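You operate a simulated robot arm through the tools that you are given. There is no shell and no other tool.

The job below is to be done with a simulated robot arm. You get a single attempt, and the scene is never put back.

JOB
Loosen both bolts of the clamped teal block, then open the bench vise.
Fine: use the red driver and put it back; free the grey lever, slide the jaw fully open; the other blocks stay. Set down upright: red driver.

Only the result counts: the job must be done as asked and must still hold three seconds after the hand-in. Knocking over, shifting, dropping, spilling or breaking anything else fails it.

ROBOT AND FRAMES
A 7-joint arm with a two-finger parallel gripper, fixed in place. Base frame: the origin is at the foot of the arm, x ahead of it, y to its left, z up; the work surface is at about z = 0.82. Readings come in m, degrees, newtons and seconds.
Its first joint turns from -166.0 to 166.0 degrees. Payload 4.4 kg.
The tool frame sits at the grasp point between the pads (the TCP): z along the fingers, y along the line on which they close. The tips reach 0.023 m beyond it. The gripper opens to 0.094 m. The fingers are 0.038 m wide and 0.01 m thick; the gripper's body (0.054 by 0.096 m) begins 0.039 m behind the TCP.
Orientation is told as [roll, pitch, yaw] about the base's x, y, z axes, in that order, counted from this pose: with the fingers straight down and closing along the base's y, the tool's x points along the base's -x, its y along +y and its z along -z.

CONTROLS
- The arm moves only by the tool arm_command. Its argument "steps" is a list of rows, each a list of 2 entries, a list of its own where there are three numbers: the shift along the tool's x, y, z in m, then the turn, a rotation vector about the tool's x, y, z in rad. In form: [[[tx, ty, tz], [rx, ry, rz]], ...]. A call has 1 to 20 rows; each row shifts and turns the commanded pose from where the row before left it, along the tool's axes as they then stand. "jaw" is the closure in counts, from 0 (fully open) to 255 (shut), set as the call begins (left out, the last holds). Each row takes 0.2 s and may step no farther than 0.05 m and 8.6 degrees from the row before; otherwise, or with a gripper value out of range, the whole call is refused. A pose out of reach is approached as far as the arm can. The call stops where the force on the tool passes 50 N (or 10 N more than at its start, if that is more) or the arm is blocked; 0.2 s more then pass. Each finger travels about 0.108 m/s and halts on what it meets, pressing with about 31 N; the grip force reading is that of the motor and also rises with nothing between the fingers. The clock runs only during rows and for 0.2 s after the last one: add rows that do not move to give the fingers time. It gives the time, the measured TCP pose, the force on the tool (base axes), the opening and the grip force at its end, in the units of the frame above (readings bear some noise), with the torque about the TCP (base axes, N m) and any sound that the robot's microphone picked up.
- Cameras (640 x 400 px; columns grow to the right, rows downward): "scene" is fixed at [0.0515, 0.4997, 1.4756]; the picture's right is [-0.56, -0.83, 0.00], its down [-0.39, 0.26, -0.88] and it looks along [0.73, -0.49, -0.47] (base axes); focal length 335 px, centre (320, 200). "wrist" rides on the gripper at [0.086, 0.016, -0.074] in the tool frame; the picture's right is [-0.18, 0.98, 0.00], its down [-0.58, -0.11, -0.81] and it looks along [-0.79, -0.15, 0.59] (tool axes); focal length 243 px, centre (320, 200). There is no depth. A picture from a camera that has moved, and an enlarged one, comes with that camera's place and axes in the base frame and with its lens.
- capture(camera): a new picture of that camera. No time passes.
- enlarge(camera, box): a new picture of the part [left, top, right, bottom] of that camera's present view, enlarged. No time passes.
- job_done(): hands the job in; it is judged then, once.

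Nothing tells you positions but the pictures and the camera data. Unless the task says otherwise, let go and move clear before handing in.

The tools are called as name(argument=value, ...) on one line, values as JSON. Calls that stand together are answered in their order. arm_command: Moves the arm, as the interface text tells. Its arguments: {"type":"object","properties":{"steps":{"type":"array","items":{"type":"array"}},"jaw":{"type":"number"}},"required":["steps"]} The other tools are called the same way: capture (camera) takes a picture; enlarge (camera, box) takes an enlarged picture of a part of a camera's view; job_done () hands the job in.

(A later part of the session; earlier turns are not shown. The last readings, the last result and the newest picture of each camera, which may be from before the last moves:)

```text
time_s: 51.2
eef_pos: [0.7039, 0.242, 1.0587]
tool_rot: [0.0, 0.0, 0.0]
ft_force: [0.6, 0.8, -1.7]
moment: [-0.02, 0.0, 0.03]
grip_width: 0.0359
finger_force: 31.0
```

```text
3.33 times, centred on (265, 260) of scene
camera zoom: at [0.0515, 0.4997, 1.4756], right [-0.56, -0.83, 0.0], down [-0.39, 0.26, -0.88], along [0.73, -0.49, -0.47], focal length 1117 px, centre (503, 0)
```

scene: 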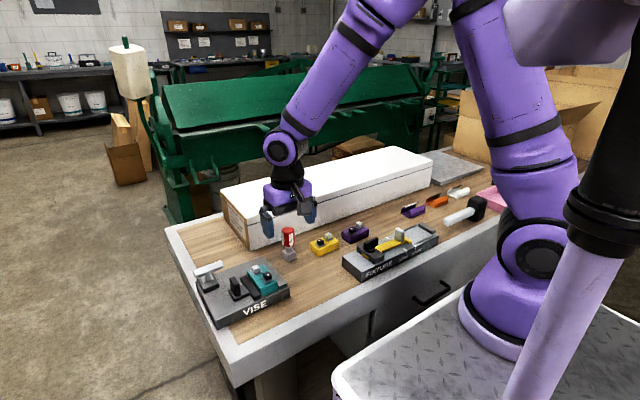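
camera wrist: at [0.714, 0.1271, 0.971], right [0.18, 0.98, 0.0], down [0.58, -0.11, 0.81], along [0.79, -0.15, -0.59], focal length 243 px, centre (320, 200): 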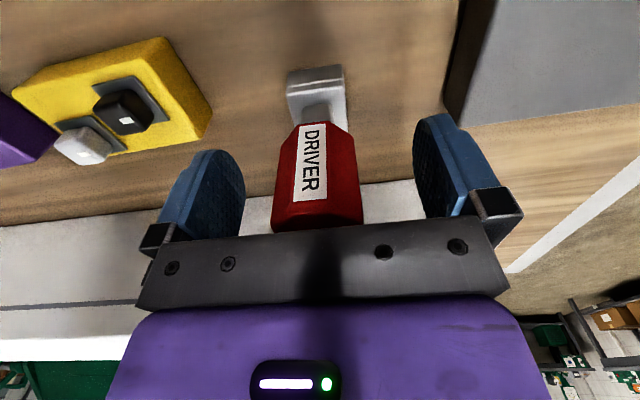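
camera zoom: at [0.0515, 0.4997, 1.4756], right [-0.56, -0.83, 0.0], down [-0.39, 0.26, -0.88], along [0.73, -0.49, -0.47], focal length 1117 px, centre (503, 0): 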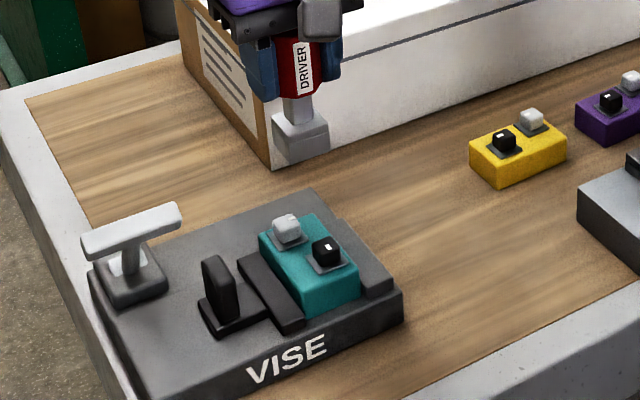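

Driver held; its axis is at (0.702, 0.2425) and the black bolt is at about (0.683, 0.2395). Moving over it and lowering partway.

arm_command(steps=[[[0.019, -0.003, 0], [0, 0, 0]], [[0, 0, 0.025], [0, 0, 0]], [[0, 0, 0.02], [0, 0, 0]], [[0, 0, 0], [0, 0, 0]], [[0, 0, 0], [0, 0, 0]]], jaw=255)

enlarge(camera="wrist", box=[260, 0, 380, 100])

enlarge(camera="scene", box=[260, 240, 300, 285])

```text
time_s: 52.4
eef_pos: [0.6873, 0.2387, 1.0126]
tool_rot: [0.0, 0.0, 0.0]
ft_force: [-0.5, -0.1, -1.1]
moment: [-0.01, 0.02, 0.0]
grip_width: 0.0358
finger_force: 31.4
```

```text
4.00 times, centred on (320, 50) of wrist
camera zoom: at [0.6017, 0.2547, 1.0885], right [0.18, 0.98, 0.0], down [0.58, -0.11, 0.81], along [0.79, -0.15, -0.59], focal length 970 px, centre (320, 800)
```

zoom: 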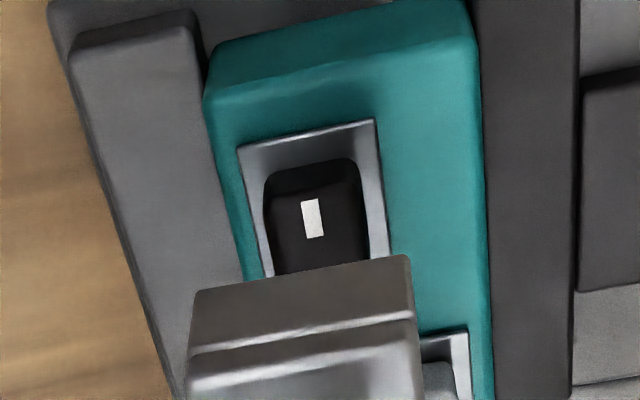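

```text
8.89 times, centred on (280, 262) of scene
camera zoom: at [0.0515, 0.4997, 1.4756], right [-0.56, -0.83, 0.0], down [-0.39, 0.26, -0.88], along [0.73, -0.49, -0.47], focal length 2978 px, centre (676, -356)
```

zoom: 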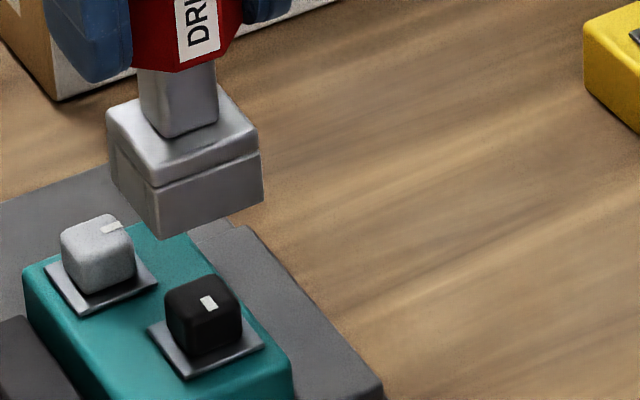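

arm_command(steps=[[[0.0033, 0.0003, 0], [0, 0, 0]], [[0, 0, 0.015], [0, 0, 0]], [[0, 0, 0.008], [0, 0, 0]], [[0, 0, 0], [0, 0, 0]], [[0, 0, 0], [0, 0, 0]]], jaw=255)

enlarge(camera="wrist", box=[260, 0, 380, 100])

enlarge(camera="scene", box=[260, 240, 300, 285])

```text
time_s: 53.6
eef_pos: [0.6835, 0.2387, 0.9895]
tool_rot: [0.0, 0.0, 0.0]
ft_force: [0.2, 0.3, -1.3]
moment: [-0.01, -0.03, 0.03]
grip_width: 0.0359
finger_force: 31.4
```

```text
4.00 times, centred on (320, 50) of wrist
camera zoom: at [0.5981, 0.2553, 1.0646], right [0.18, 0.98, 0.0], down [0.58, -0.11, 0.81], along [0.79, -0.15, -0.59], focal length 970 px, centre (320, 800)
```

zoom: 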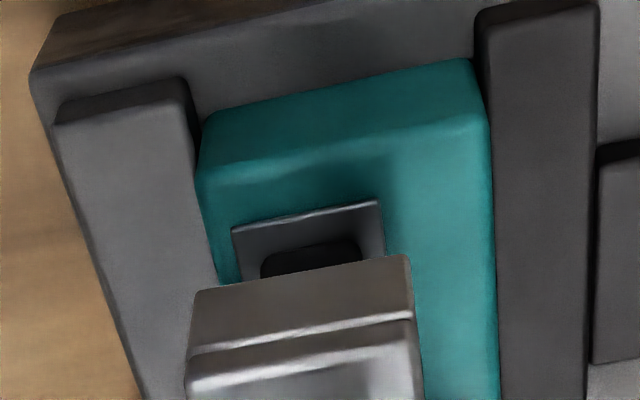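

```text
8.89 times, centred on (280, 262) of scene
camera zoom: at [0.0515, 0.4997, 1.4756], right [-0.56, -0.83, 0.0], down [-0.39, 0.26, -0.88], along [0.73, -0.49, -0.47], focal length 2978 px, centre (676, -356)
```

zoom: 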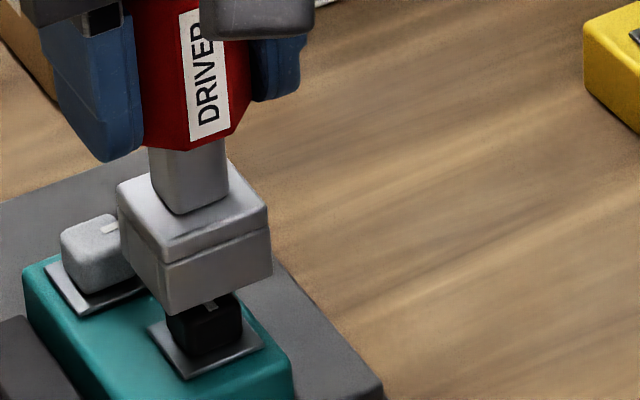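

Aligned within ~0.5 mm. Sleeving down over the black bolt in small steps.

arm_command(steps=[[[0, -0.0003, 0.004], [0, 0, 0]], [[0, 0, 0.004], [0, 0, 0]], [[0, 0, 0.003], [0, 0, 0]], [[0, 0, 0.003], [0, 0, 0]], [[0, 0, 0], [0, 0, 0]]], jaw=255)

enlarge(camera="scene", box=[260, 240, 300, 285])

enlarge(camera="wrist", box=[260, 0, 380, 100])

```text
time_s: 54.8
eef_pos: [0.683, 0.2377, 0.9741]
tool_rot: [0.0, 0.0, 0.1]
ft_force: [-0.3, -0.2, -1.3]
moment: [0.01, -0.01, -0.02]
grip_width: 0.036
finger_force: 31.0
```

```text
8.89 times, centred on (280, 262) of scene
camera zoom: at [0.0515, 0.4997, 1.4756], right [-0.56, -0.83, 0.0], down [-0.39, 0.26, -0.88], along [0.73, -0.49, -0.47], focal length 2978 px, centre (676, -356)
```

zoom: 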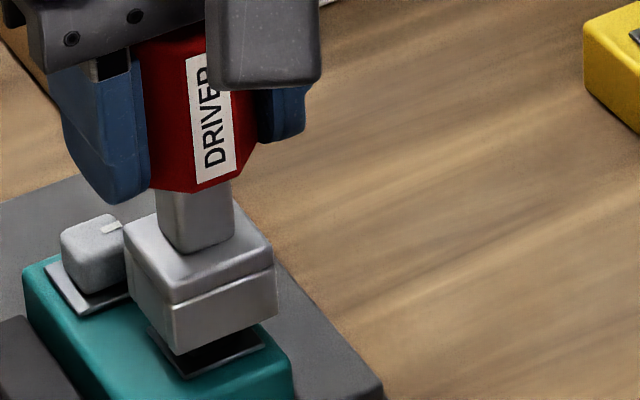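

```text
4.00 times, centred on (320, 50) of wrist
camera zoom: at [0.5982, 0.2546, 1.0496], right [0.18, 0.98, 0.0], down [0.58, -0.11, 0.81], along [0.79, -0.15, -0.59], focal length 970 px, centre (320, 800)
```

zoom: 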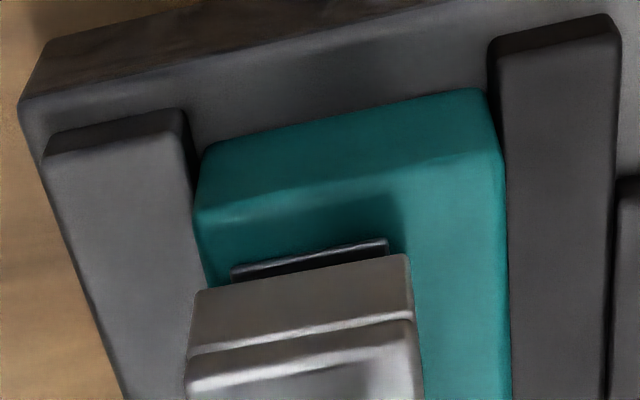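

arm_command(steps=[[[0, 0, 0.003], [0, 0, 0]], [[0, 0, 0.003], [0, 0, 0]], [[0, 0, 0.002], [0, 0, 0]], [[0, 0, 0.002], [0, 0, 0]], [[0, 0, 0.001], [0, 0, 0]], [[0, 0, 0], [0, 0, 0]]], jaw=255)

enlarge(camera="scene", box=[260, 240, 300, 285])

```text
time_s: 56.2
eef_pos: [0.6834, 0.2381, 0.9648]
tool_rot: [-0.1, 0.0, 0.0]
ft_force: [1.1, 0.9, -1.2]
moment: [-0.03, 0.07, -0.01]
grip_width: 0.0359
finger_force: 31.5
```

```text
8.89 times, centred on (280, 262) of scene
camera zoom: at [0.0515, 0.4997, 1.4756], right [-0.56, -0.83, 0.0], down [-0.39, 0.26, -0.88], along [0.73, -0.49, -0.47], focal length 2978 px, centre (676, -356)
```

zoom: 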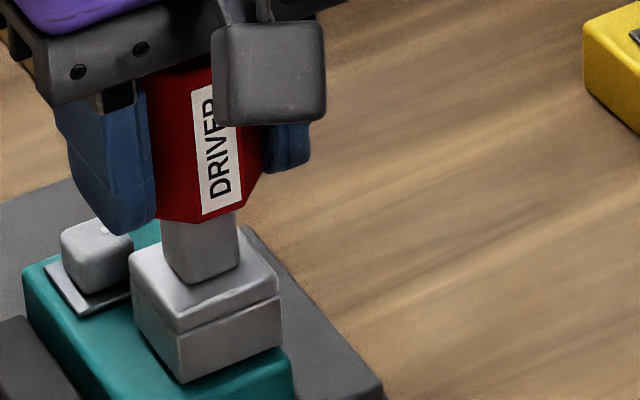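

Seated on the black bolt. Turning counter-clockwise, first 57°.

arm_command(steps=[[[0, 0, 0.001], [0, 0, 0]], [[0, 0, 0], [0, 0, -0.1]], [[0, 0, 0], [0, 0, -0.1]], [[0, 0, 0], [0, 0, -0.1]], [[0, 0, 0], [0, 0, -0.1]], [[0, 0, 0], [0, 0, -0.1]], [[0, 0, 0], [0, 0, 0]]], jaw=255)

arm_command(steps=[[[0, 0, 0], [0, 0, -0.1]], [[0, 0, 0], [0, 0, -0.1]], [[0, 0, 0], [0, 0, -0.1]], [[0, 0, 0], [0, 0, -0.1]], [[0, 0, 0], [0, 0, -0.1]], [[0, 0, 0], [0, 0, 0]]], jaw=255)

enlarge(camera="scene", box=[245, 235, 305, 295])

```text
time_s: 57.8
eef_pos: [0.6832, 0.2381, 0.9639]
tool_rot: [0.0, 0.0, 28.7]
ft_force: [1.7, 1.3, 6.1]
moment: [0.1, -0.13, -0.02]
grip_width: 0.0357
finger_force: 31.5
```

```text
time_s: 59.2
eef_pos: [0.683, 0.2392, 0.964]
tool_rot: [0.0, -0.1, 57.4]
ft_force: [-1.7, 1.8, 26.7]
moment: [0.04, 0.18, 0.01]
grip_width: 0.036
finger_force: 30.6
```

```text
6.67 times, centred on (275, 265) of scene
camera zoom: at [0.0515, 0.4997, 1.4756], right [-0.56, -0.83, 0.0], down [-0.39, 0.26, -0.88], along [0.73, -0.49, -0.47], focal length 2234 px, centre (620, -233)
```

zoom: 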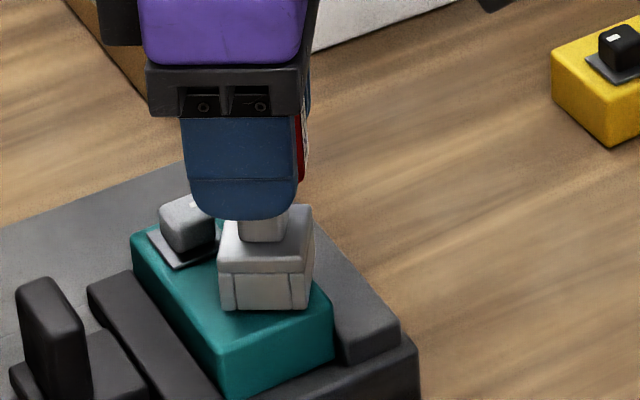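

arm_command(steps=[[[0, 0, -0.0006], [0, 0, -0.1]], [[0, 0, 0], [0, 0, -0.1]], [[0, 0, 0], [0, 0, -0.1]], [[0, 0, 0], [0, 0, -0.1]], [[0, 0, 0], [0, 0, -0.1]], [[0, 0, 0], [0, 0, -0.07]], [[0, 0, 0], [0, 0, 0]]], jaw=255)

enlarge(camera="scene", box=[245, 235, 305, 295])

```text
time_s: 60.8
eef_pos: [0.6839, 0.2381, 0.9635]
tool_rot: [0.0, -0.1, 90.0]
ft_force: [0.4, 11.3, 8.4]
moment: [0.9, -0.03, 0.04]
grip_width: 0.0358
finger_force: 31.2
```

```text
6.67 times, centred on (275, 265) of scene
camera zoom: at [0.0515, 0.4997, 1.4756], right [-0.56, -0.83, 0.0], down [-0.39, 0.26, -0.88], along [0.73, -0.49, -0.47], focal length 2234 px, centre (620, -233)
```

zoom: 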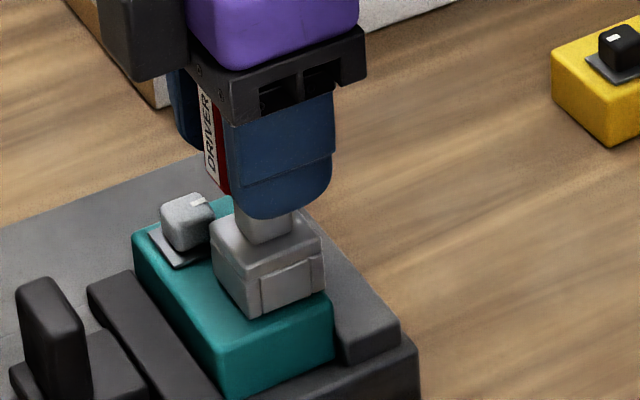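

Lateral force of 11 N in y; I'll relieve it (+y 0.8 mm) and continue to the stop in small increments.

arm_command(steps=[[[-0.0008, 0, 0], [0, 0, 0]], [[0, 0, 0], [0, 0, -0.08]], [[0, 0, 0], [0, 0, -0.08]], [[0, 0, 0], [0, 0, 0]]], jaw=255)

```text
time_s: 61.8
eef_pos: [0.6828, 0.2385, 0.9644]
tool_rot: [0.0, 0.0, 99.2]
ft_force: [-7.0, 9.5, 6.4]
moment: [0.68, 0.37, -0.31]
grip_width: 0.0359
finger_force: 31.0
```

arm_command(steps=[[[-0.0006, -0.0005, 0], [0, 0, -0.03]], [[0, 0, 0], [0, 0, -0.03]], [[0, 0, 0], [0, 0, 0]]], jaw=255)

enlarge(camera="scene", box=[245, 235, 305, 295])

```text
time_s: 62.6
eef_pos: [0.6849, 0.2399, 0.9637]
tool_rot: [0.1, 0.1, 102.5]
ft_force: [-0.2, 0.9, -7.1]
moment: [0.14, 0.0, -0.32]
grip_width: 0.0358
finger_force: 30.6
```

```text
6.67 times, centred on (275, 265) of scene
camera zoom: at [0.0515, 0.4997, 1.4756], right [-0.56, -0.83, 0.0], down [-0.39, 0.26, -0.88], along [0.73, -0.49, -0.47], focal length 2234 px, centre (620, -233)
```

zoom: 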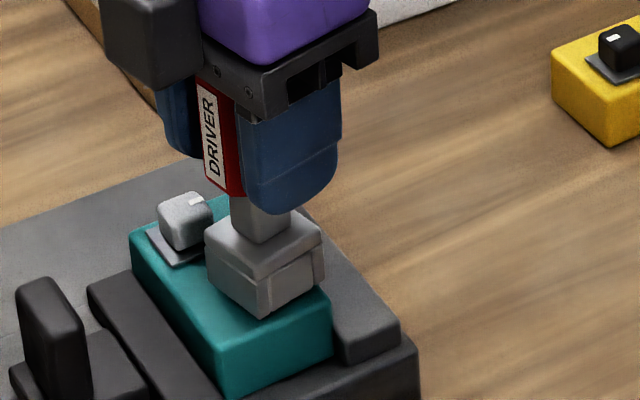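

arm_command(steps=[[[0, 0, 0.0004], [0, 0, -0.03]], [[0, 0, 0], [0, 0, -0.03]], [[0, 0, 0], [0, 0, 0]]], jaw=255)

enlarge(camera="scene", box=[245, 235, 305, 295])

```text
time_s: 63.4
eef_pos: [0.684, 0.2396, 0.9644]
tool_rot: [0.1, 0.1, 106.1]
ft_force: [-3.8, -2.9, -7.2]
moment: [-0.22, 0.28, -1.23]
grip_width: 0.0358
finger_force: 31.1
```

```text
6.67 times, centred on (275, 265) of scene
camera zoom: at [0.0515, 0.4997, 1.4756], right [-0.56, -0.83, 0.0], down [-0.39, 0.26, -0.88], along [0.73, -0.49, -0.47], focal length 2234 px, centre (620, -233)
```

zoom: 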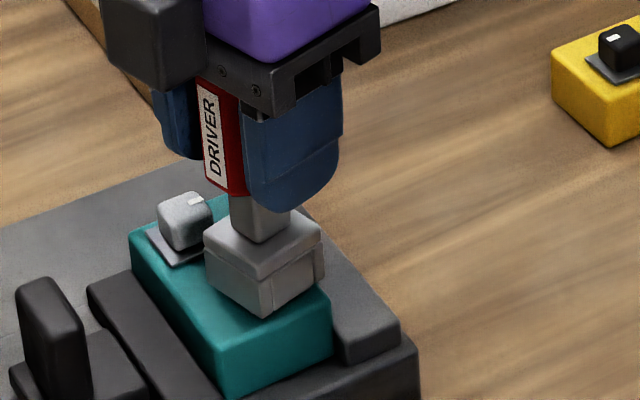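

The stop is reached (1.2 N·m). I'll back off to zero torque, centre laterally, and then lift very gently so the block stays put.

arm_command(steps=[[[0, 0, 0], [0, 0, 0.04]], [[0, 0, 0], [0, 0, 0.03]], [[0, 0, 0], [0, 0, 0]]], jaw=255)

```text
time_s: 64.2
eef_pos: [0.6844, 0.2406, 0.9656]
tool_rot: [0.0, 0.0, 102.0]
ft_force: [-1.1, -5.1, -2.5]
moment: [-0.34, 0.12, -0.17]
grip_width: 0.0357
finger_force: 31.2
```

arm_command(steps=[[[0.0005, 0, 0], [0, 0, 0.025]], [[0, 0, 0], [0, 0, 0]]], jaw=255)

```text
time_s: 64.8
eef_pos: [0.6842, 0.2397, 0.9636]
tool_rot: [0.0, 0.0, 100.5]
ft_force: [-0.3, 1.8, 0.1]
moment: [0.05, 0.01, -0.06]
grip_width: 0.036
finger_force: 31.1
```

Forces are nearly nil, so I'll lift in small steps.

arm_command(steps=[[[0, 0, -0.002], [0, 0, 0]], [[0, 0, -0.002], [0, 0, 0]], [[0, 0, 0], [0, 0, 0]]], jaw=255)

enlarge(camera="scene", box=[245, 235, 305, 295])

```text
time_s: 65.6
eef_pos: [0.6828, 0.2387, 0.9665]
tool_rot: [-0.1, 0.1, 100.5]
ft_force: [-1.1, 0.9, -3.2]
moment: [0.11, 0.03, 0.01]
grip_width: 0.0358
finger_force: 30.8
```

```text
6.67 times, centred on (275, 265) of scene
camera zoom: at [0.0515, 0.4997, 1.4756], right [-0.56, -0.83, 0.0], down [-0.39, 0.26, -0.88], along [0.73, -0.49, -0.47], focal length 2234 px, centre (620, -233)
```

zoom: 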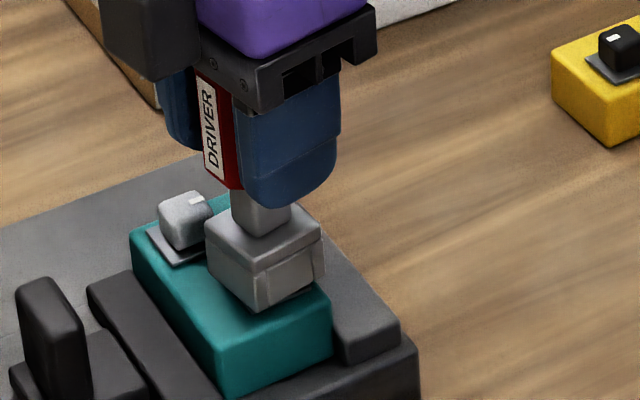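

arm_command(steps=[[[0, 0, -0.003], [0, 0, 0]], [[0, 0, -0.003], [0, 0, 0]], [[0, 0, 0], [0, 0, 0]]], jaw=255)

enlarge(camera="scene", box=[245, 235, 305, 295])

```text
time_s: 66.4
eef_pos: [0.6845, 0.2394, 0.9728]
tool_rot: [0.0, 0.0, 100.5]
ft_force: [-0.4, 1.3, -2.2]
moment: [0.13, 0.08, -0.02]
grip_width: 0.0357
finger_force: 30.9
```

```text
6.67 times, centred on (275, 265) of scene
camera zoom: at [0.0515, 0.4997, 1.4756], right [-0.56, -0.83, 0.0], down [-0.39, 0.26, -0.88], along [0.73, -0.49, -0.47], focal length 2234 px, centre (620, -233)
```

zoom: 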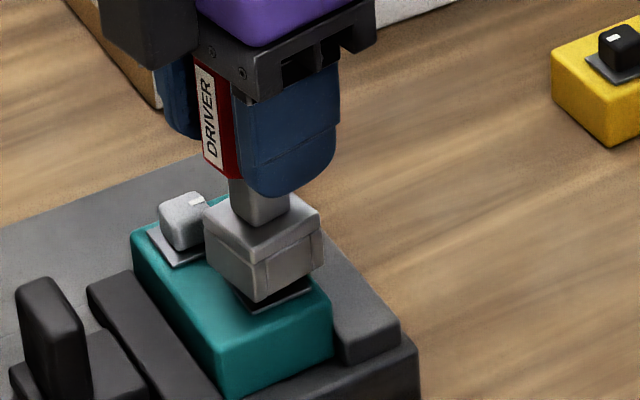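

The block stays down while the socket slides off. Continuing the lift.

arm_command(steps=[[[0, 0, -0.003], [0, 0, 0]], [[0, 0, -0.003], [0, 0, 0]], [[0, 0, -0.003], [0, 0, 0]], [[0, 0, -0.005], [0, 0, 0]], [[0, 0, 0], [0, 0, 0]]], jaw=255)

enlarge(camera="scene", box=[245, 235, 305, 295])

```text
time_s: 67.6
eef_pos: [0.6835, 0.2386, 0.9872]
tool_rot: [0.0, 0.0, 100.5]
ft_force: [-0.1, -0.8, -1.1]
moment: [0.03, 0.02, -0.02]
grip_width: 0.0359
finger_force: 31.4
```

```text
6.67 times, centred on (275, 265) of scene
camera zoom: at [0.0515, 0.4997, 1.4756], right [-0.56, -0.83, 0.0], down [-0.39, 0.26, -0.88], along [0.73, -0.49, -0.47], focal length 2234 px, centre (620, -233)
```

zoom: 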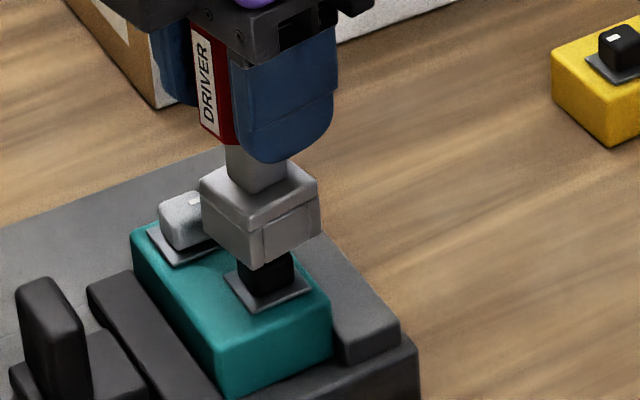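

Clear. Raising and rotating back to yaw 0.

arm_command(steps=[[[0, 0, -0.01], [0, 0, 0]], [[0, 0, -0.03], [0, 0, 0]], [[0, 0, -0.035], [0, 0, 0]], [[0, 0, 0], [0, 0, 0.135]], [[0, 0, 0], [0, 0, 0.135]], [[0, 0, 0], [0, 0, 0.135]], [[0, 0, 0], [0, 0, 0.135]], [[0, 0, 0], [0, 0, 0.135]], [[0, 0, 0], [0, 0, 0.135]], [[0, 0, 0], [0, 0, 0.135]], [[0, 0, 0], [0, 0, 0.135]], [[0, 0, 0], [0, 0, 0.135]], [[0, 0, 0], [0, 0, 0.135]], [[0, 0, 0], [0, 0, 0.135]], [[0, 0, 0], [0, 0, 0.135]], [[0, 0, 0], [0, 0, 0.134]], [[0, 0, 0], [0, 0, 0]]], jaw=255)

enlarge(camera="scene", box=[245, 245, 305, 305])

enlarge(camera="wrist", box=[260, 0, 380, 100])

```text
time_s: 71.2
eef_pos: [0.6833, 0.239, 1.063]
tool_rot: [0.0, 0.0, 0.0]
ft_force: [0.1, -0.6, -1.4]
moment: [0.0, -0.01, 0.0]
grip_width: 0.0358
finger_force: 30.5
```

```text
6.67 times, centred on (275, 275) of scene
camera zoom: at [0.0515, 0.4997, 1.4756], right [-0.56, -0.83, 0.0], down [-0.39, 0.26, -0.88], along [0.73, -0.49, -0.47], focal length 2234 px, centre (620, -300)
```

zoom: 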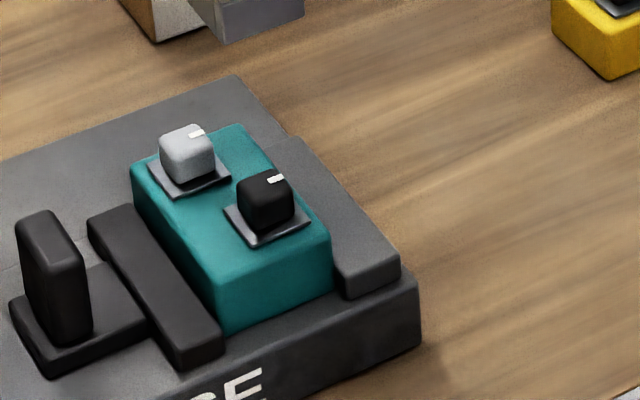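

```text
4.00 times, centred on (320, 50) of wrist
camera zoom: at [0.5979, 0.2554, 1.1378], right [0.18, 0.98, 0.0], down [0.58, -0.11, 0.81], along [0.79, -0.15, -0.59], focal length 970 px, centre (320, 800)
```

zoom: 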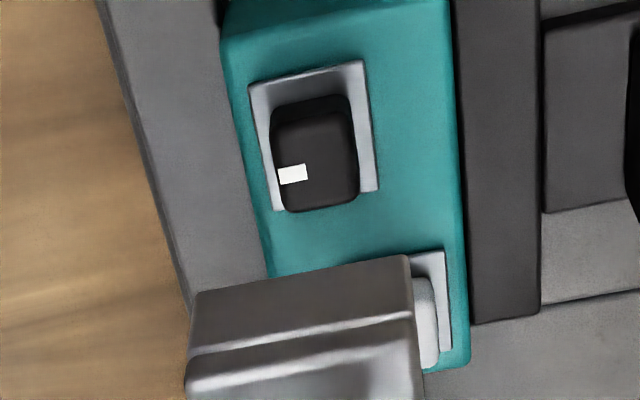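

Both bolts' ticks now point to −y, so both are turned about a quarter turn to their stops. Returning the driver to its home at (0.800, 0.110).

arm_command(steps=[[[-0.0235, -0.0259, 0], [0, 0, 0]], [[-0.0235, -0.0259, 0], [0, 0, 0]], [[-0.0235, -0.0259, 0], [0, 0, 0]], [[-0.0235, -0.0259, 0], [0, 0, 0]], [[-0.0234, -0.026, 0], [0, 0, 0]], [[0, 0, 0.045], [0, 0, 0]], [[0, 0, 0.045], [0, 0, 0]], [[0, 0, 0.045], [0, 0, 0]], [[0, 0, 0.01], [0, 0, 0]], [[0, 0, 0], [0, 0, 0]], [[0, 0, 0], [0, 0, 0]]], jaw=255)

enlarge(camera="wrist", box=[270, 50, 370, 130])

enlarge(camera="scene", box=[250, 200, 330, 300])

```text
time_s: 73.6
eef_pos: [0.8036, 0.111, 0.9167]
tool_rot: [0.0, 0.0, 0.2]
ft_force: [0.8, 0.0, -1.1]
moment: [0.02, 0.01, 0.0]
grip_width: 0.0362
finger_force: 30.9
```

```text
5.00 times, centred on (320, 90) of wrist
camera zoom: at [0.717, 0.1262, 0.9918], right [0.18, 0.98, 0.0], down [0.58, -0.11, 0.81], along [0.79, -0.15, -0.59], focal length 1213 px, centre (320, 750)
```

zoom: 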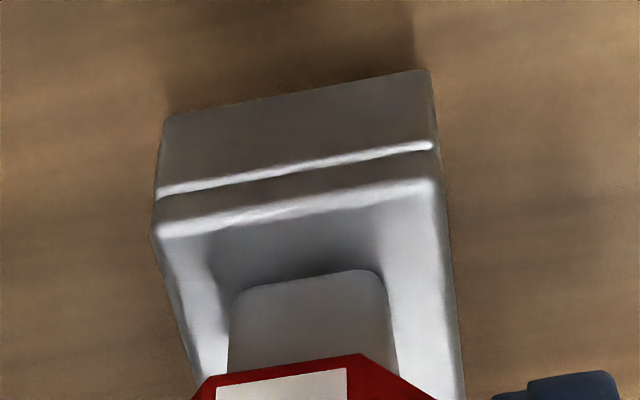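

```text
4.00 times, centred on (290, 250) of scene
camera zoom: at [0.0515, 0.4997, 1.4756], right [-0.56, -0.83, 0.0], down [-0.39, 0.26, -0.88], along [0.73, -0.49, -0.47], focal length 1340 px, centre (440, 0)
```

zoom: 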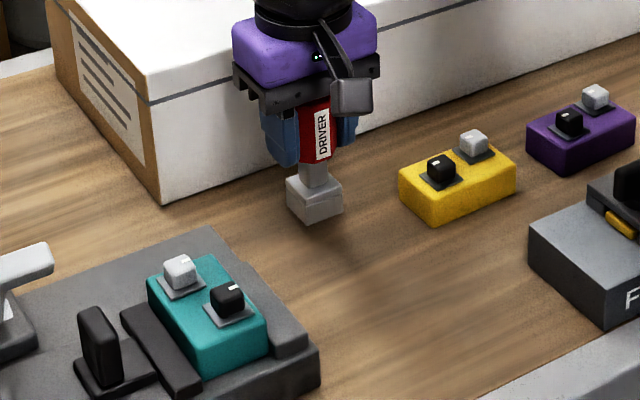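

arm_command(steps=[[[0.0017, -0.0003, 0.009], [0, 0, 0]], [[0, 0, 0.008], [0, 0, 0]], [[0, 0, 0.002], [0, 0, 0]], [[0, 0, 0.001], [0, 0, 0]], [[0, 0, 0], [0, 0, 0]]], jaw=255)

```text
time_s: 74.8
eef_pos: [0.801, 0.1102, 0.8995]
tool_rot: [0.1, 0.0, 0.1]
ft_force: [0.2, 1.2, -1.1]
moment: [0.0, -0.01, 0.03]
grip_width: 0.0356
finger_force: 31.2
```

arm_command(steps=[[[0, 0, 0.0015], [0, 0, 0]], [[0, 0, 0.0015], [0, 0, 0]], [[0, 0, 0], [0, 0, 0]]], jaw=255)

```text
time_s: 75.6
eef_pos: [0.8004, 0.1095, 0.8956]
tool_rot: [-0.1, -0.1, 0.1]
ft_force: [-1.1, 0.7, 9.6]
moment: [-0.02, 0.26, -0.04]
grip_width: 0.0359
finger_force: 31.5
```

Touchdown at the original grasp height. Releasing and rising.

arm_command(steps=[[[0, 0, -0.0005], [0, 0, 0]], [[0, 0, 0], [0, 0, 0]]], jaw=255)

arm_command(steps=[[[0, 0, 0], [0, 0, 0]], [[0, 0, 0], [0, 0, 0]], [[0, 0, 0], [0, 0, 0]]], jaw=0)

arm_command(steps=[[[0, 0, -0.03], [0, 0, 0]], [[0, 0, -0.04], [0, 0, 0]], [[0, 0, -0.04], [0, 0, 0]], [[0, 0, -0.03], [0, 0, 0]], [[0, 0, 0], [0, 0, 0]]], jaw=0)

capture(camera="wrist")

enlarge(camera="scene", box=[180, 215, 310, 335])

```text
time_s: 76.2
eef_pos: [0.8001, 0.1092, 0.8956]
tool_rot: [0.0, -0.1, 0.1]
ft_force: [-1.9, 0.3, 14.5]
moment: [-0.03, 0.39, -0.01]
grip_width: 0.0357
finger_force: 31.4
```

```text
time_s: 77.0
eef_pos: [0.8005, 0.1112, 0.8944]
tool_rot: [0.0, 0.0, 0.1]
ft_force: [0.5, 0.5, 0.2]
moment: [-0.06, -0.03, -0.04]
grip_width: 0.0938
finger_force: 0.0
```

```text
time_s: 78.2
eef_pos: [0.7988, 0.1091, 1.0361]
tool_rot: [0.0, -0.1, 0.0]
ft_force: [0.0, -0.4, 0.2]
moment: [-0.01, -0.01, 0.0]
grip_width: 0.094
finger_force: 0.1
```

```text
taken
camera wrist: at [0.7135, 0.1254, 1.1111], right [0.18, 0.98, 0.0], down [0.58, -0.11, 0.81], along [0.79, -0.15, -0.59], focal length 243 px, centre (320, 200)
```

wrist: 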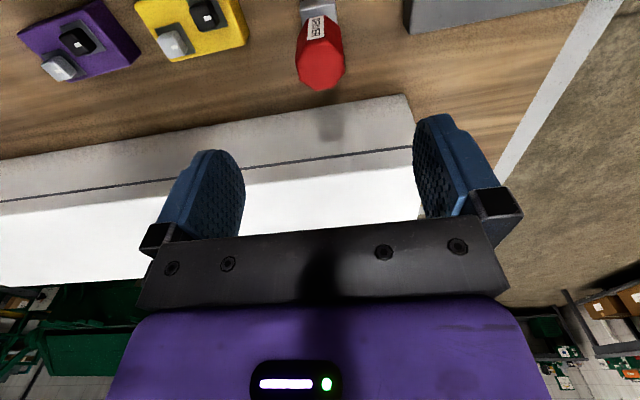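

```text
3.33 times, centred on (245, 275) of scene
camera zoom: at [0.0515, 0.4997, 1.4756], right [-0.56, -0.83, 0.0], down [-0.39, 0.26, -0.88], along [0.73, -0.49, -0.47], focal length 1117 px, centre (570, -50)
```

zoom: 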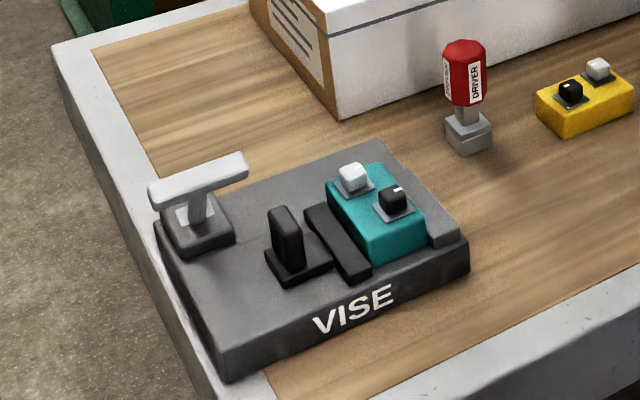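

The driver is back exactly as it began. Next I'll inspect the grey lever up close.

arm_command(steps=[[[0.02, 0.0357, 0], [0, 0, 0]], [[0.02, 0.0357, 0], [0, 0, 0]], [[0.02, 0.0357, 0], [0, 0, 0]], [[0.02, 0.0357, 0], [0, 0, 0]], [[0.02, 0.0357, 0], [0, 0, 0]], [[0.02, 0.0357, 0], [0, 0, 0]], [[0.02, 0.0357, 0], [0, 0, 0]], [[0, 0, 0], [0, 0, 0]]], jaw=0)

capture(camera="wrist")

enlarge(camera="wrist", box=[240, 40, 440, 200])

enlarge(camera="scene", box=[185, 245, 260, 320])

```text
time_s: 80.0
eef_pos: [0.6605, 0.3603, 1.0347]
tool_rot: [0.0, 0.0, 0.1]
ft_force: [0.5, 0.3, 0.1]
moment: [0.02, 0.01, 0.01]
grip_width: 0.0939
finger_force: 0.1
```

```text
taken
camera wrist: at [0.5754, 0.3761, 1.11], right [0.18, 0.98, 0.0], down [0.58, -0.11, 0.81], along [0.79, -0.15, -0.59], focal length 243 px, centre (320, 200)
```

wrist: 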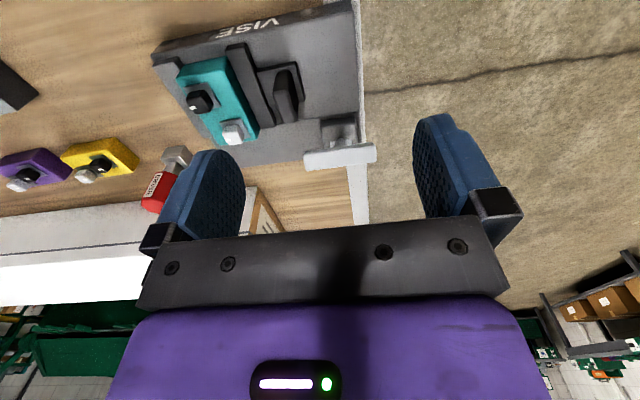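

```text
2.50 times, centred on (340, 120) of wrist
camera zoom: at [0.5754, 0.3761, 1.11], right [0.18, 0.98, 0.0], down [0.58, -0.11, 0.81], along [0.79, -0.15, -0.59], focal length 606 px, centre (270, 400)
```

zoom: 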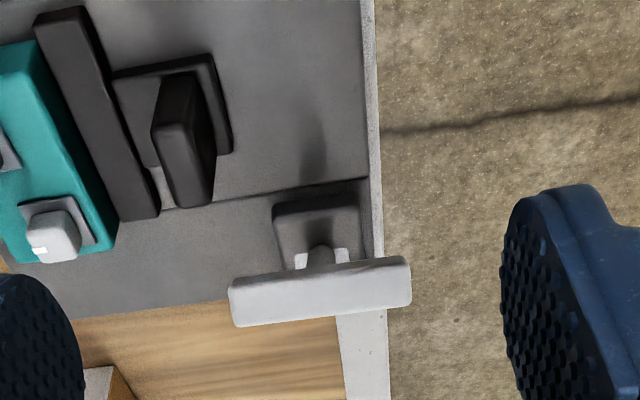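

```text
5.33 times, centred on (222, 282) of scene
camera zoom: at [0.0515, 0.4997, 1.4756], right [-0.56, -0.83, 0.0], down [-0.39, 0.26, -0.88], along [0.73, -0.49, -0.47], focal length 1787 px, centre (840, -240)
```

zoom: 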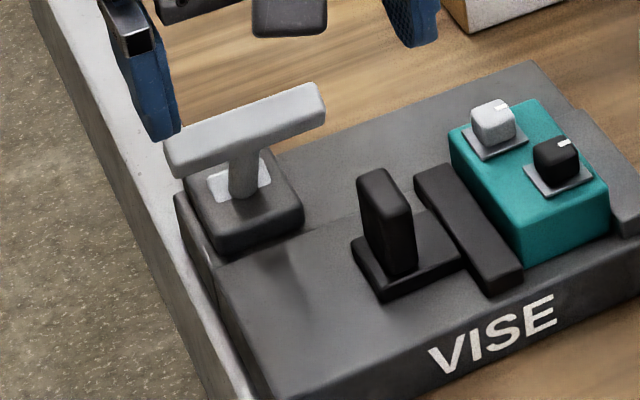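

enlarge(camera="wrist", box=[295, 105, 385, 175])

enlarge(camera="scene", box=[190, 255, 226, 295])

```text
5.71 times, centred on (340, 140) of wrist
camera zoom: at [0.5754, 0.3761, 1.11], right [0.18, 0.98, 0.0], down [0.58, -0.11, 0.81], along [0.79, -0.15, -0.59], focal length 1386 px, centre (206, 543)
```

zoom: 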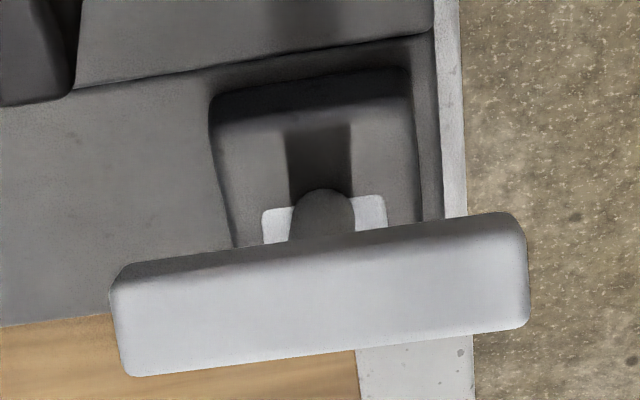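

```text
10.00 times, centred on (208, 275) of scene
camera zoom: at [0.0515, 0.4997, 1.4756], right [-0.56, -0.83, 0.0], down [-0.39, 0.26, -0.88], along [0.73, -0.49, -0.47], focal length 3350 px, centre (1440, -550)
```

zoom: 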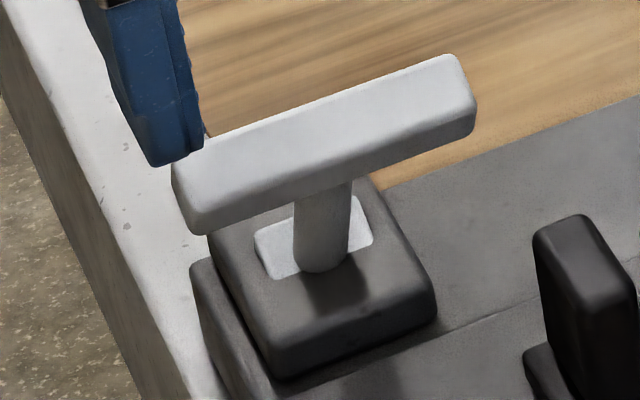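

The lever is a T-handle whose post leans about 30° toward −x from a hinge at about (0.775, 0.365, 0.87), with its bar at about (0.737, 0.3655, 0.935). I'll close the fingers, go in front of the bar (−x side) and look before pushing it toward +x.

arm_command(steps=[[[-0.0275, 0.005, 0], [0, 0, 0]], [[0, 0, 0.03], [0, 0, 0]], [[0, 0, 0.03], [0, 0, 0]], [[0, 0, 0.025], [0, 0, 0]], [[0, 0, 0], [0, 0, 0]], [[0, 0, 0], [0, 0, 0]]], jaw=255)

capture(camera="wrist")

enlarge(camera="scene", box=[175, 235, 265, 325])

```text
time_s: 81.4
eef_pos: [0.688, 0.3625, 0.9488]
tool_rot: [0.1, 0.1, 0.1]
ft_force: [0.0, -0.8, -0.2]
moment: [-0.03, 0.01, -0.04]
grip_width: 0.0
finger_force: 31.1
```

```text
taken
camera wrist: at [0.6018, 0.3793, 1.0247], right [0.18, 0.98, 0.0], down [0.58, -0.11, 0.81], along [0.79, -0.15, -0.59], focal length 243 px, centre (320, 200)
```

wrist: 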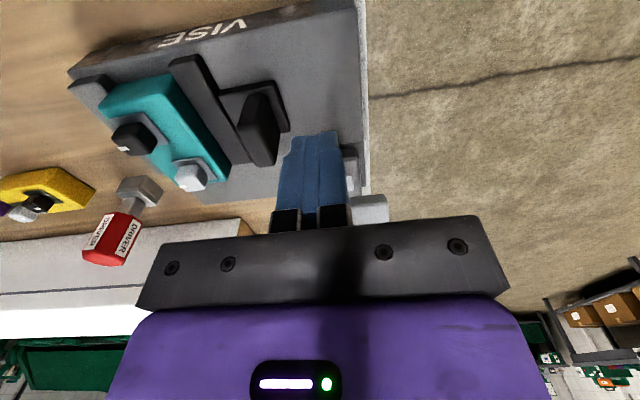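

```text
4.44 times, centred on (220, 280) of scene
camera zoom: at [0.0515, 0.4997, 1.4756], right [-0.56, -0.83, 0.0], down [-0.39, 0.26, -0.88], along [0.73, -0.49, -0.47], focal length 1489 px, centre (764, -156)
```

zoom: 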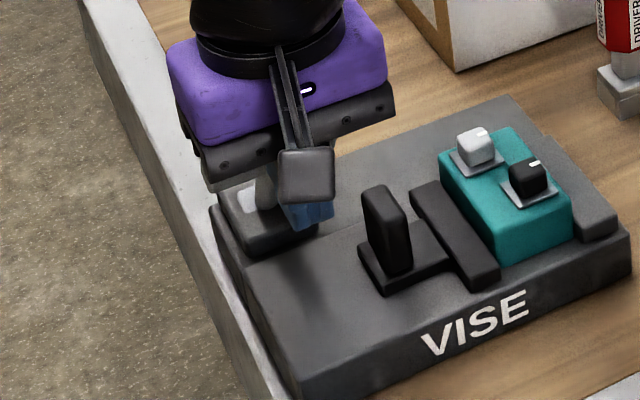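

arm_command(steps=[[[-0.005, 0.002, 0], [0, 0, 0]], [[-0.005, 0, 0], [0, 0, 0]], [[-0.003, 0, 0], [0, 0, 0]], [[-0.003, 0, 0], [0, 0, 0]], [[0, 0, 0], [0, 0, 0]]], jaw=255)

```text
time_s: 82.6
eef_pos: [0.7034, 0.3658, 0.9488]
tool_rot: [0.0, 0.0, 0.1]
ft_force: [-0.6, 0.0, -0.3]
moment: [0.01, -0.04, 0.01]
grip_width: 0.0
finger_force: 31.0
```

arm_command(steps=[[[-0.003, 0, 0], [0, 0, 0]], [[-0.003, 0, 0], [0, 0, 0]], [[0, 0, 0], [0, 0, 0]]], jaw=255)

arm_command(steps=[[[-0.003, 0, 0], [0, 0, 0]], [[-0.003, 0, 0], [0, 0, 0]], [[0, 0, 0], [0, 0, 0]]], jaw=255)

capture(camera="wrist")

enlarge(camera="scene", box=[175, 235, 265, 325])

```text
time_s: 83.4
eef_pos: [0.7093, 0.3668, 0.9515]
tool_rot: [0.1, 0.1, 0.0]
ft_force: [0.1, -0.2, -0.1]
moment: [0.02, -0.01, 0.04]
grip_width: 0.0001
finger_force: 30.9
```

```text
time_s: 84.2
eef_pos: [0.7157, 0.3669, 0.9515]
tool_rot: [0.0, 0.0, 0.1]
ft_force: [0.8, -0.3, -0.4]
moment: [0.01, -0.02, -0.01]
grip_width: 0.0002
finger_force: 30.7
```

```text
taken
camera wrist: at [0.6294, 0.3823, 1.0256], right [0.18, 0.98, 0.0], down [0.58, -0.11, 0.81], along [0.79, -0.15, -0.59], focal length 243 px, centre (320, 200)
```

wrist: 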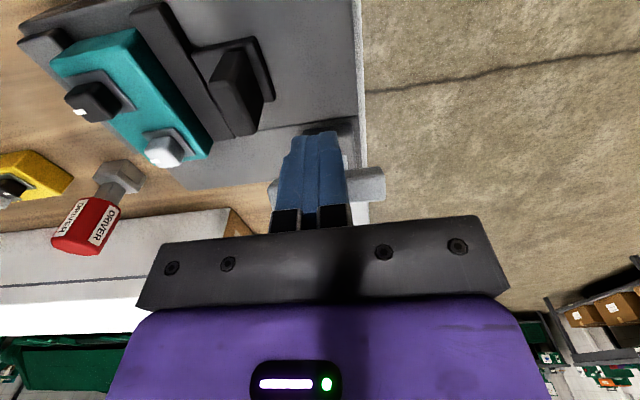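

```text
4.44 times, centred on (220, 280) of scene
camera zoom: at [0.0515, 0.4997, 1.4756], right [-0.56, -0.83, 0.0], down [-0.39, 0.26, -0.88], along [0.73, -0.49, -0.47], focal length 1489 px, centre (764, -156)
```

zoom: 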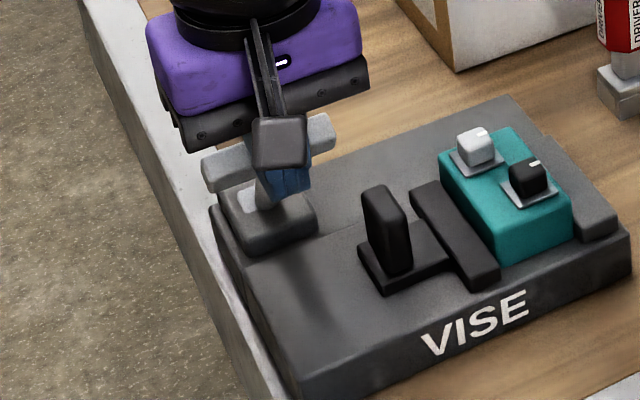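

arm_command(steps=[[[-0.003, -0.001, 0.001], [0, 0, 0]], [[-0.003, 0, 0], [0, 0, 0]], [[-0.003, 0, 0], [0, 0, 0]], [[0, 0, 0], [0, 0, 0]]], jaw=255)

arm_command(steps=[[[-0.003, 0, 0], [0, 0, 0]], [[-0.003, 0, 0], [0, 0, 0]], [[0, 0, 0], [0, 0, 0]]], jaw=255)

enlarge(camera="wrist", box=[250, 110, 410, 230])

enlarge(camera="scene", box=[175, 235, 265, 325])

```text
time_s: 85.2
eef_pos: [0.7246, 0.3657, 0.9485]
tool_rot: [0.0, 0.0, 0.1]
ft_force: [-0.5, 0.6, 0.5]
moment: [0.01, -0.02, 0.0]
grip_width: 0.0
finger_force: 31.1
```

```text
time_s: 86.0
eef_pos: [0.7302, 0.3664, 0.9493]
tool_rot: [0.1, 0.0, 0.1]
ft_force: [-0.2, 0.4, -0.1]
moment: [-0.01, -0.01, -0.02]
grip_width: 0.0001
finger_force: 30.8
```

```text
3.33 times, centred on (330, 170) of wrist
camera zoom: at [0.6448, 0.382, 1.024], right [0.18, 0.98, 0.0], down [0.58, -0.11, 0.81], along [0.79, -0.15, -0.59], focal length 809 px, centre (287, 300)
```

zoom: 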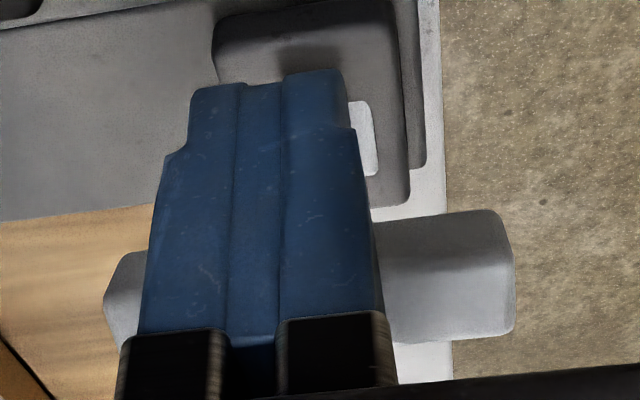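

```text
4.44 times, centred on (220, 280) of scene
camera zoom: at [0.0515, 0.4997, 1.4756], right [-0.56, -0.83, 0.0], down [-0.39, 0.26, -0.88], along [0.73, -0.49, -0.47], focal length 1489 px, centre (764, -156)
```

zoom: 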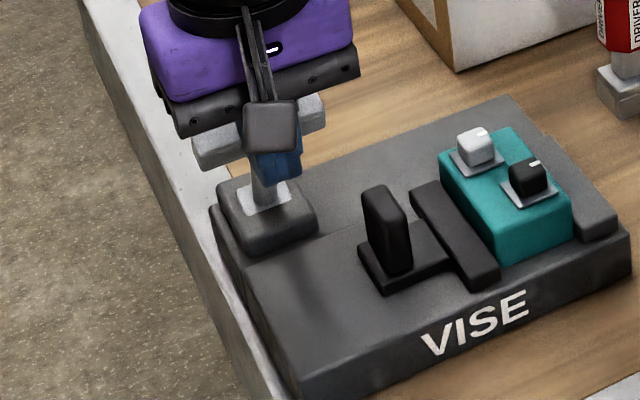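

The lever is swinging toward +x with almost no force. I'll keep pushing and watch for its end stop.

arm_command(steps=[[[-0.004, 0, 0], [0, 0, 0]], [[-0.004, 0, 0], [0, 0, 0]], [[-0.004, 0, 0], [0, 0, 0]], [[-0.004, 0, 0], [0, 0, 0]], [[-0.004, 0, 0], [0, 0, 0]], [[0, 0, 0], [0, 0, 0]]], jaw=255)

enlarge(camera="wrist", box=[250, 110, 410, 230])

enlarge(camera="scene", box=[175, 235, 265, 325])

```text
time_s: 87.4
eef_pos: [0.7505, 0.3665, 0.9495]
tool_rot: [-0.1, 0.0, 0.2]
ft_force: [-0.1, 0.6, 0.0]
moment: [-0.02, 0.01, 0.03]
grip_width: 0.0002
finger_force: 30.7
```

```text
3.33 times, centred on (330, 170) of wrist
camera zoom: at [0.6649, 0.3822, 1.0247], right [0.18, 0.98, 0.0], down [0.58, -0.11, 0.81], along [0.79, -0.15, -0.59], focal length 809 px, centre (287, 300)
```

zoom: 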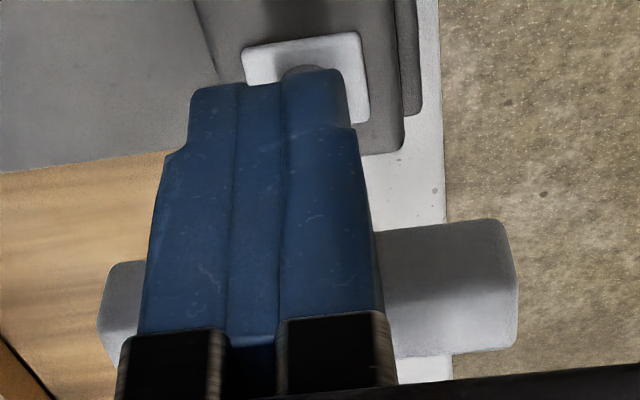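

```text
4.44 times, centred on (220, 280) of scene
camera zoom: at [0.0515, 0.4997, 1.4756], right [-0.56, -0.83, 0.0], down [-0.39, 0.26, -0.88], along [0.73, -0.49, -0.47], focal length 1489 px, centre (764, -156)
```

zoom: 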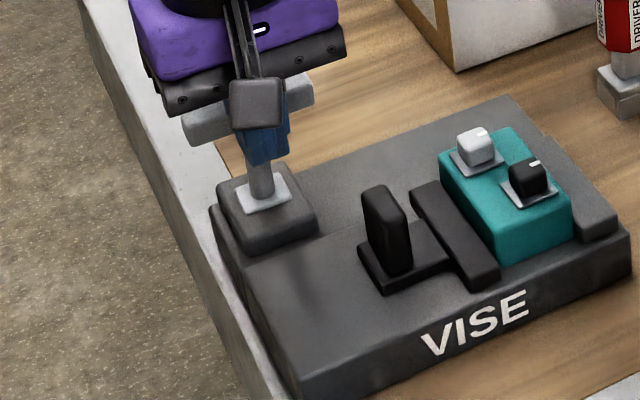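

arm_command(steps=[[[-0.004, 0, 0], [0, 0, 0]], [[-0.004, 0, 0], [0, 0, 0]], [[-0.004, 0, 0], [0, 0, 0]], [[-0.004, 0, 0], [0, 0, 0]], [[-0.004, 0, 0], [0, 0, 0]], [[0, 0, 0], [0, 0, 0]]], jaw=255)

enlarge(camera="wrist", box=[250, 110, 410, 230])

enlarge(camera="scene", box=[175, 235, 265, 325])

```text
time_s: 88.8
eef_pos: [0.7702, 0.3649, 0.9497]
tool_rot: [0.0, 0.0, 0.1]
ft_force: [-0.2, 0.0, -0.6]
moment: [0.0, 0.0, 0.01]
grip_width: 0.0001
finger_force: 30.8
```

```text
3.33 times, centred on (330, 170) of wrist
camera zoom: at [0.6845, 0.381, 1.024], right [0.18, 0.98, 0.0], down [0.58, -0.11, 0.81], along [0.79, -0.15, -0.59], focal length 809 px, centre (287, 300)
```

zoom: 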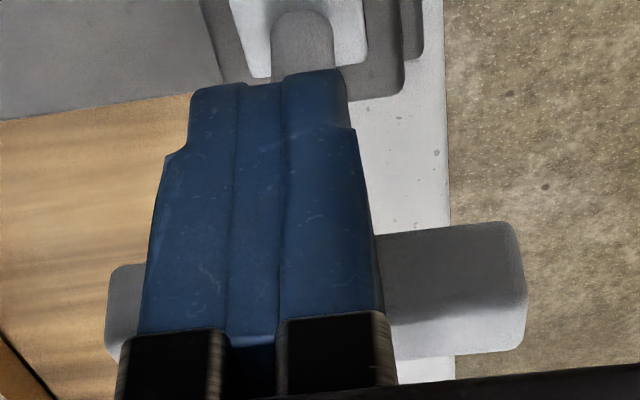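

```text
4.44 times, centred on (220, 280) of scene
camera zoom: at [0.0515, 0.4997, 1.4756], right [-0.56, -0.83, 0.0], down [-0.39, 0.26, -0.88], along [0.73, -0.49, -0.47], focal length 1489 px, centre (764, -156)
```

zoom: 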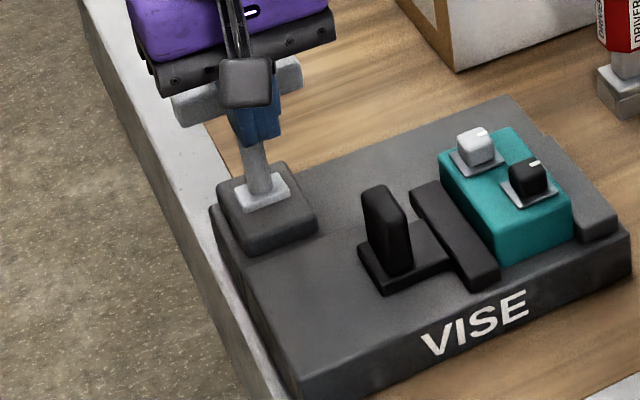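

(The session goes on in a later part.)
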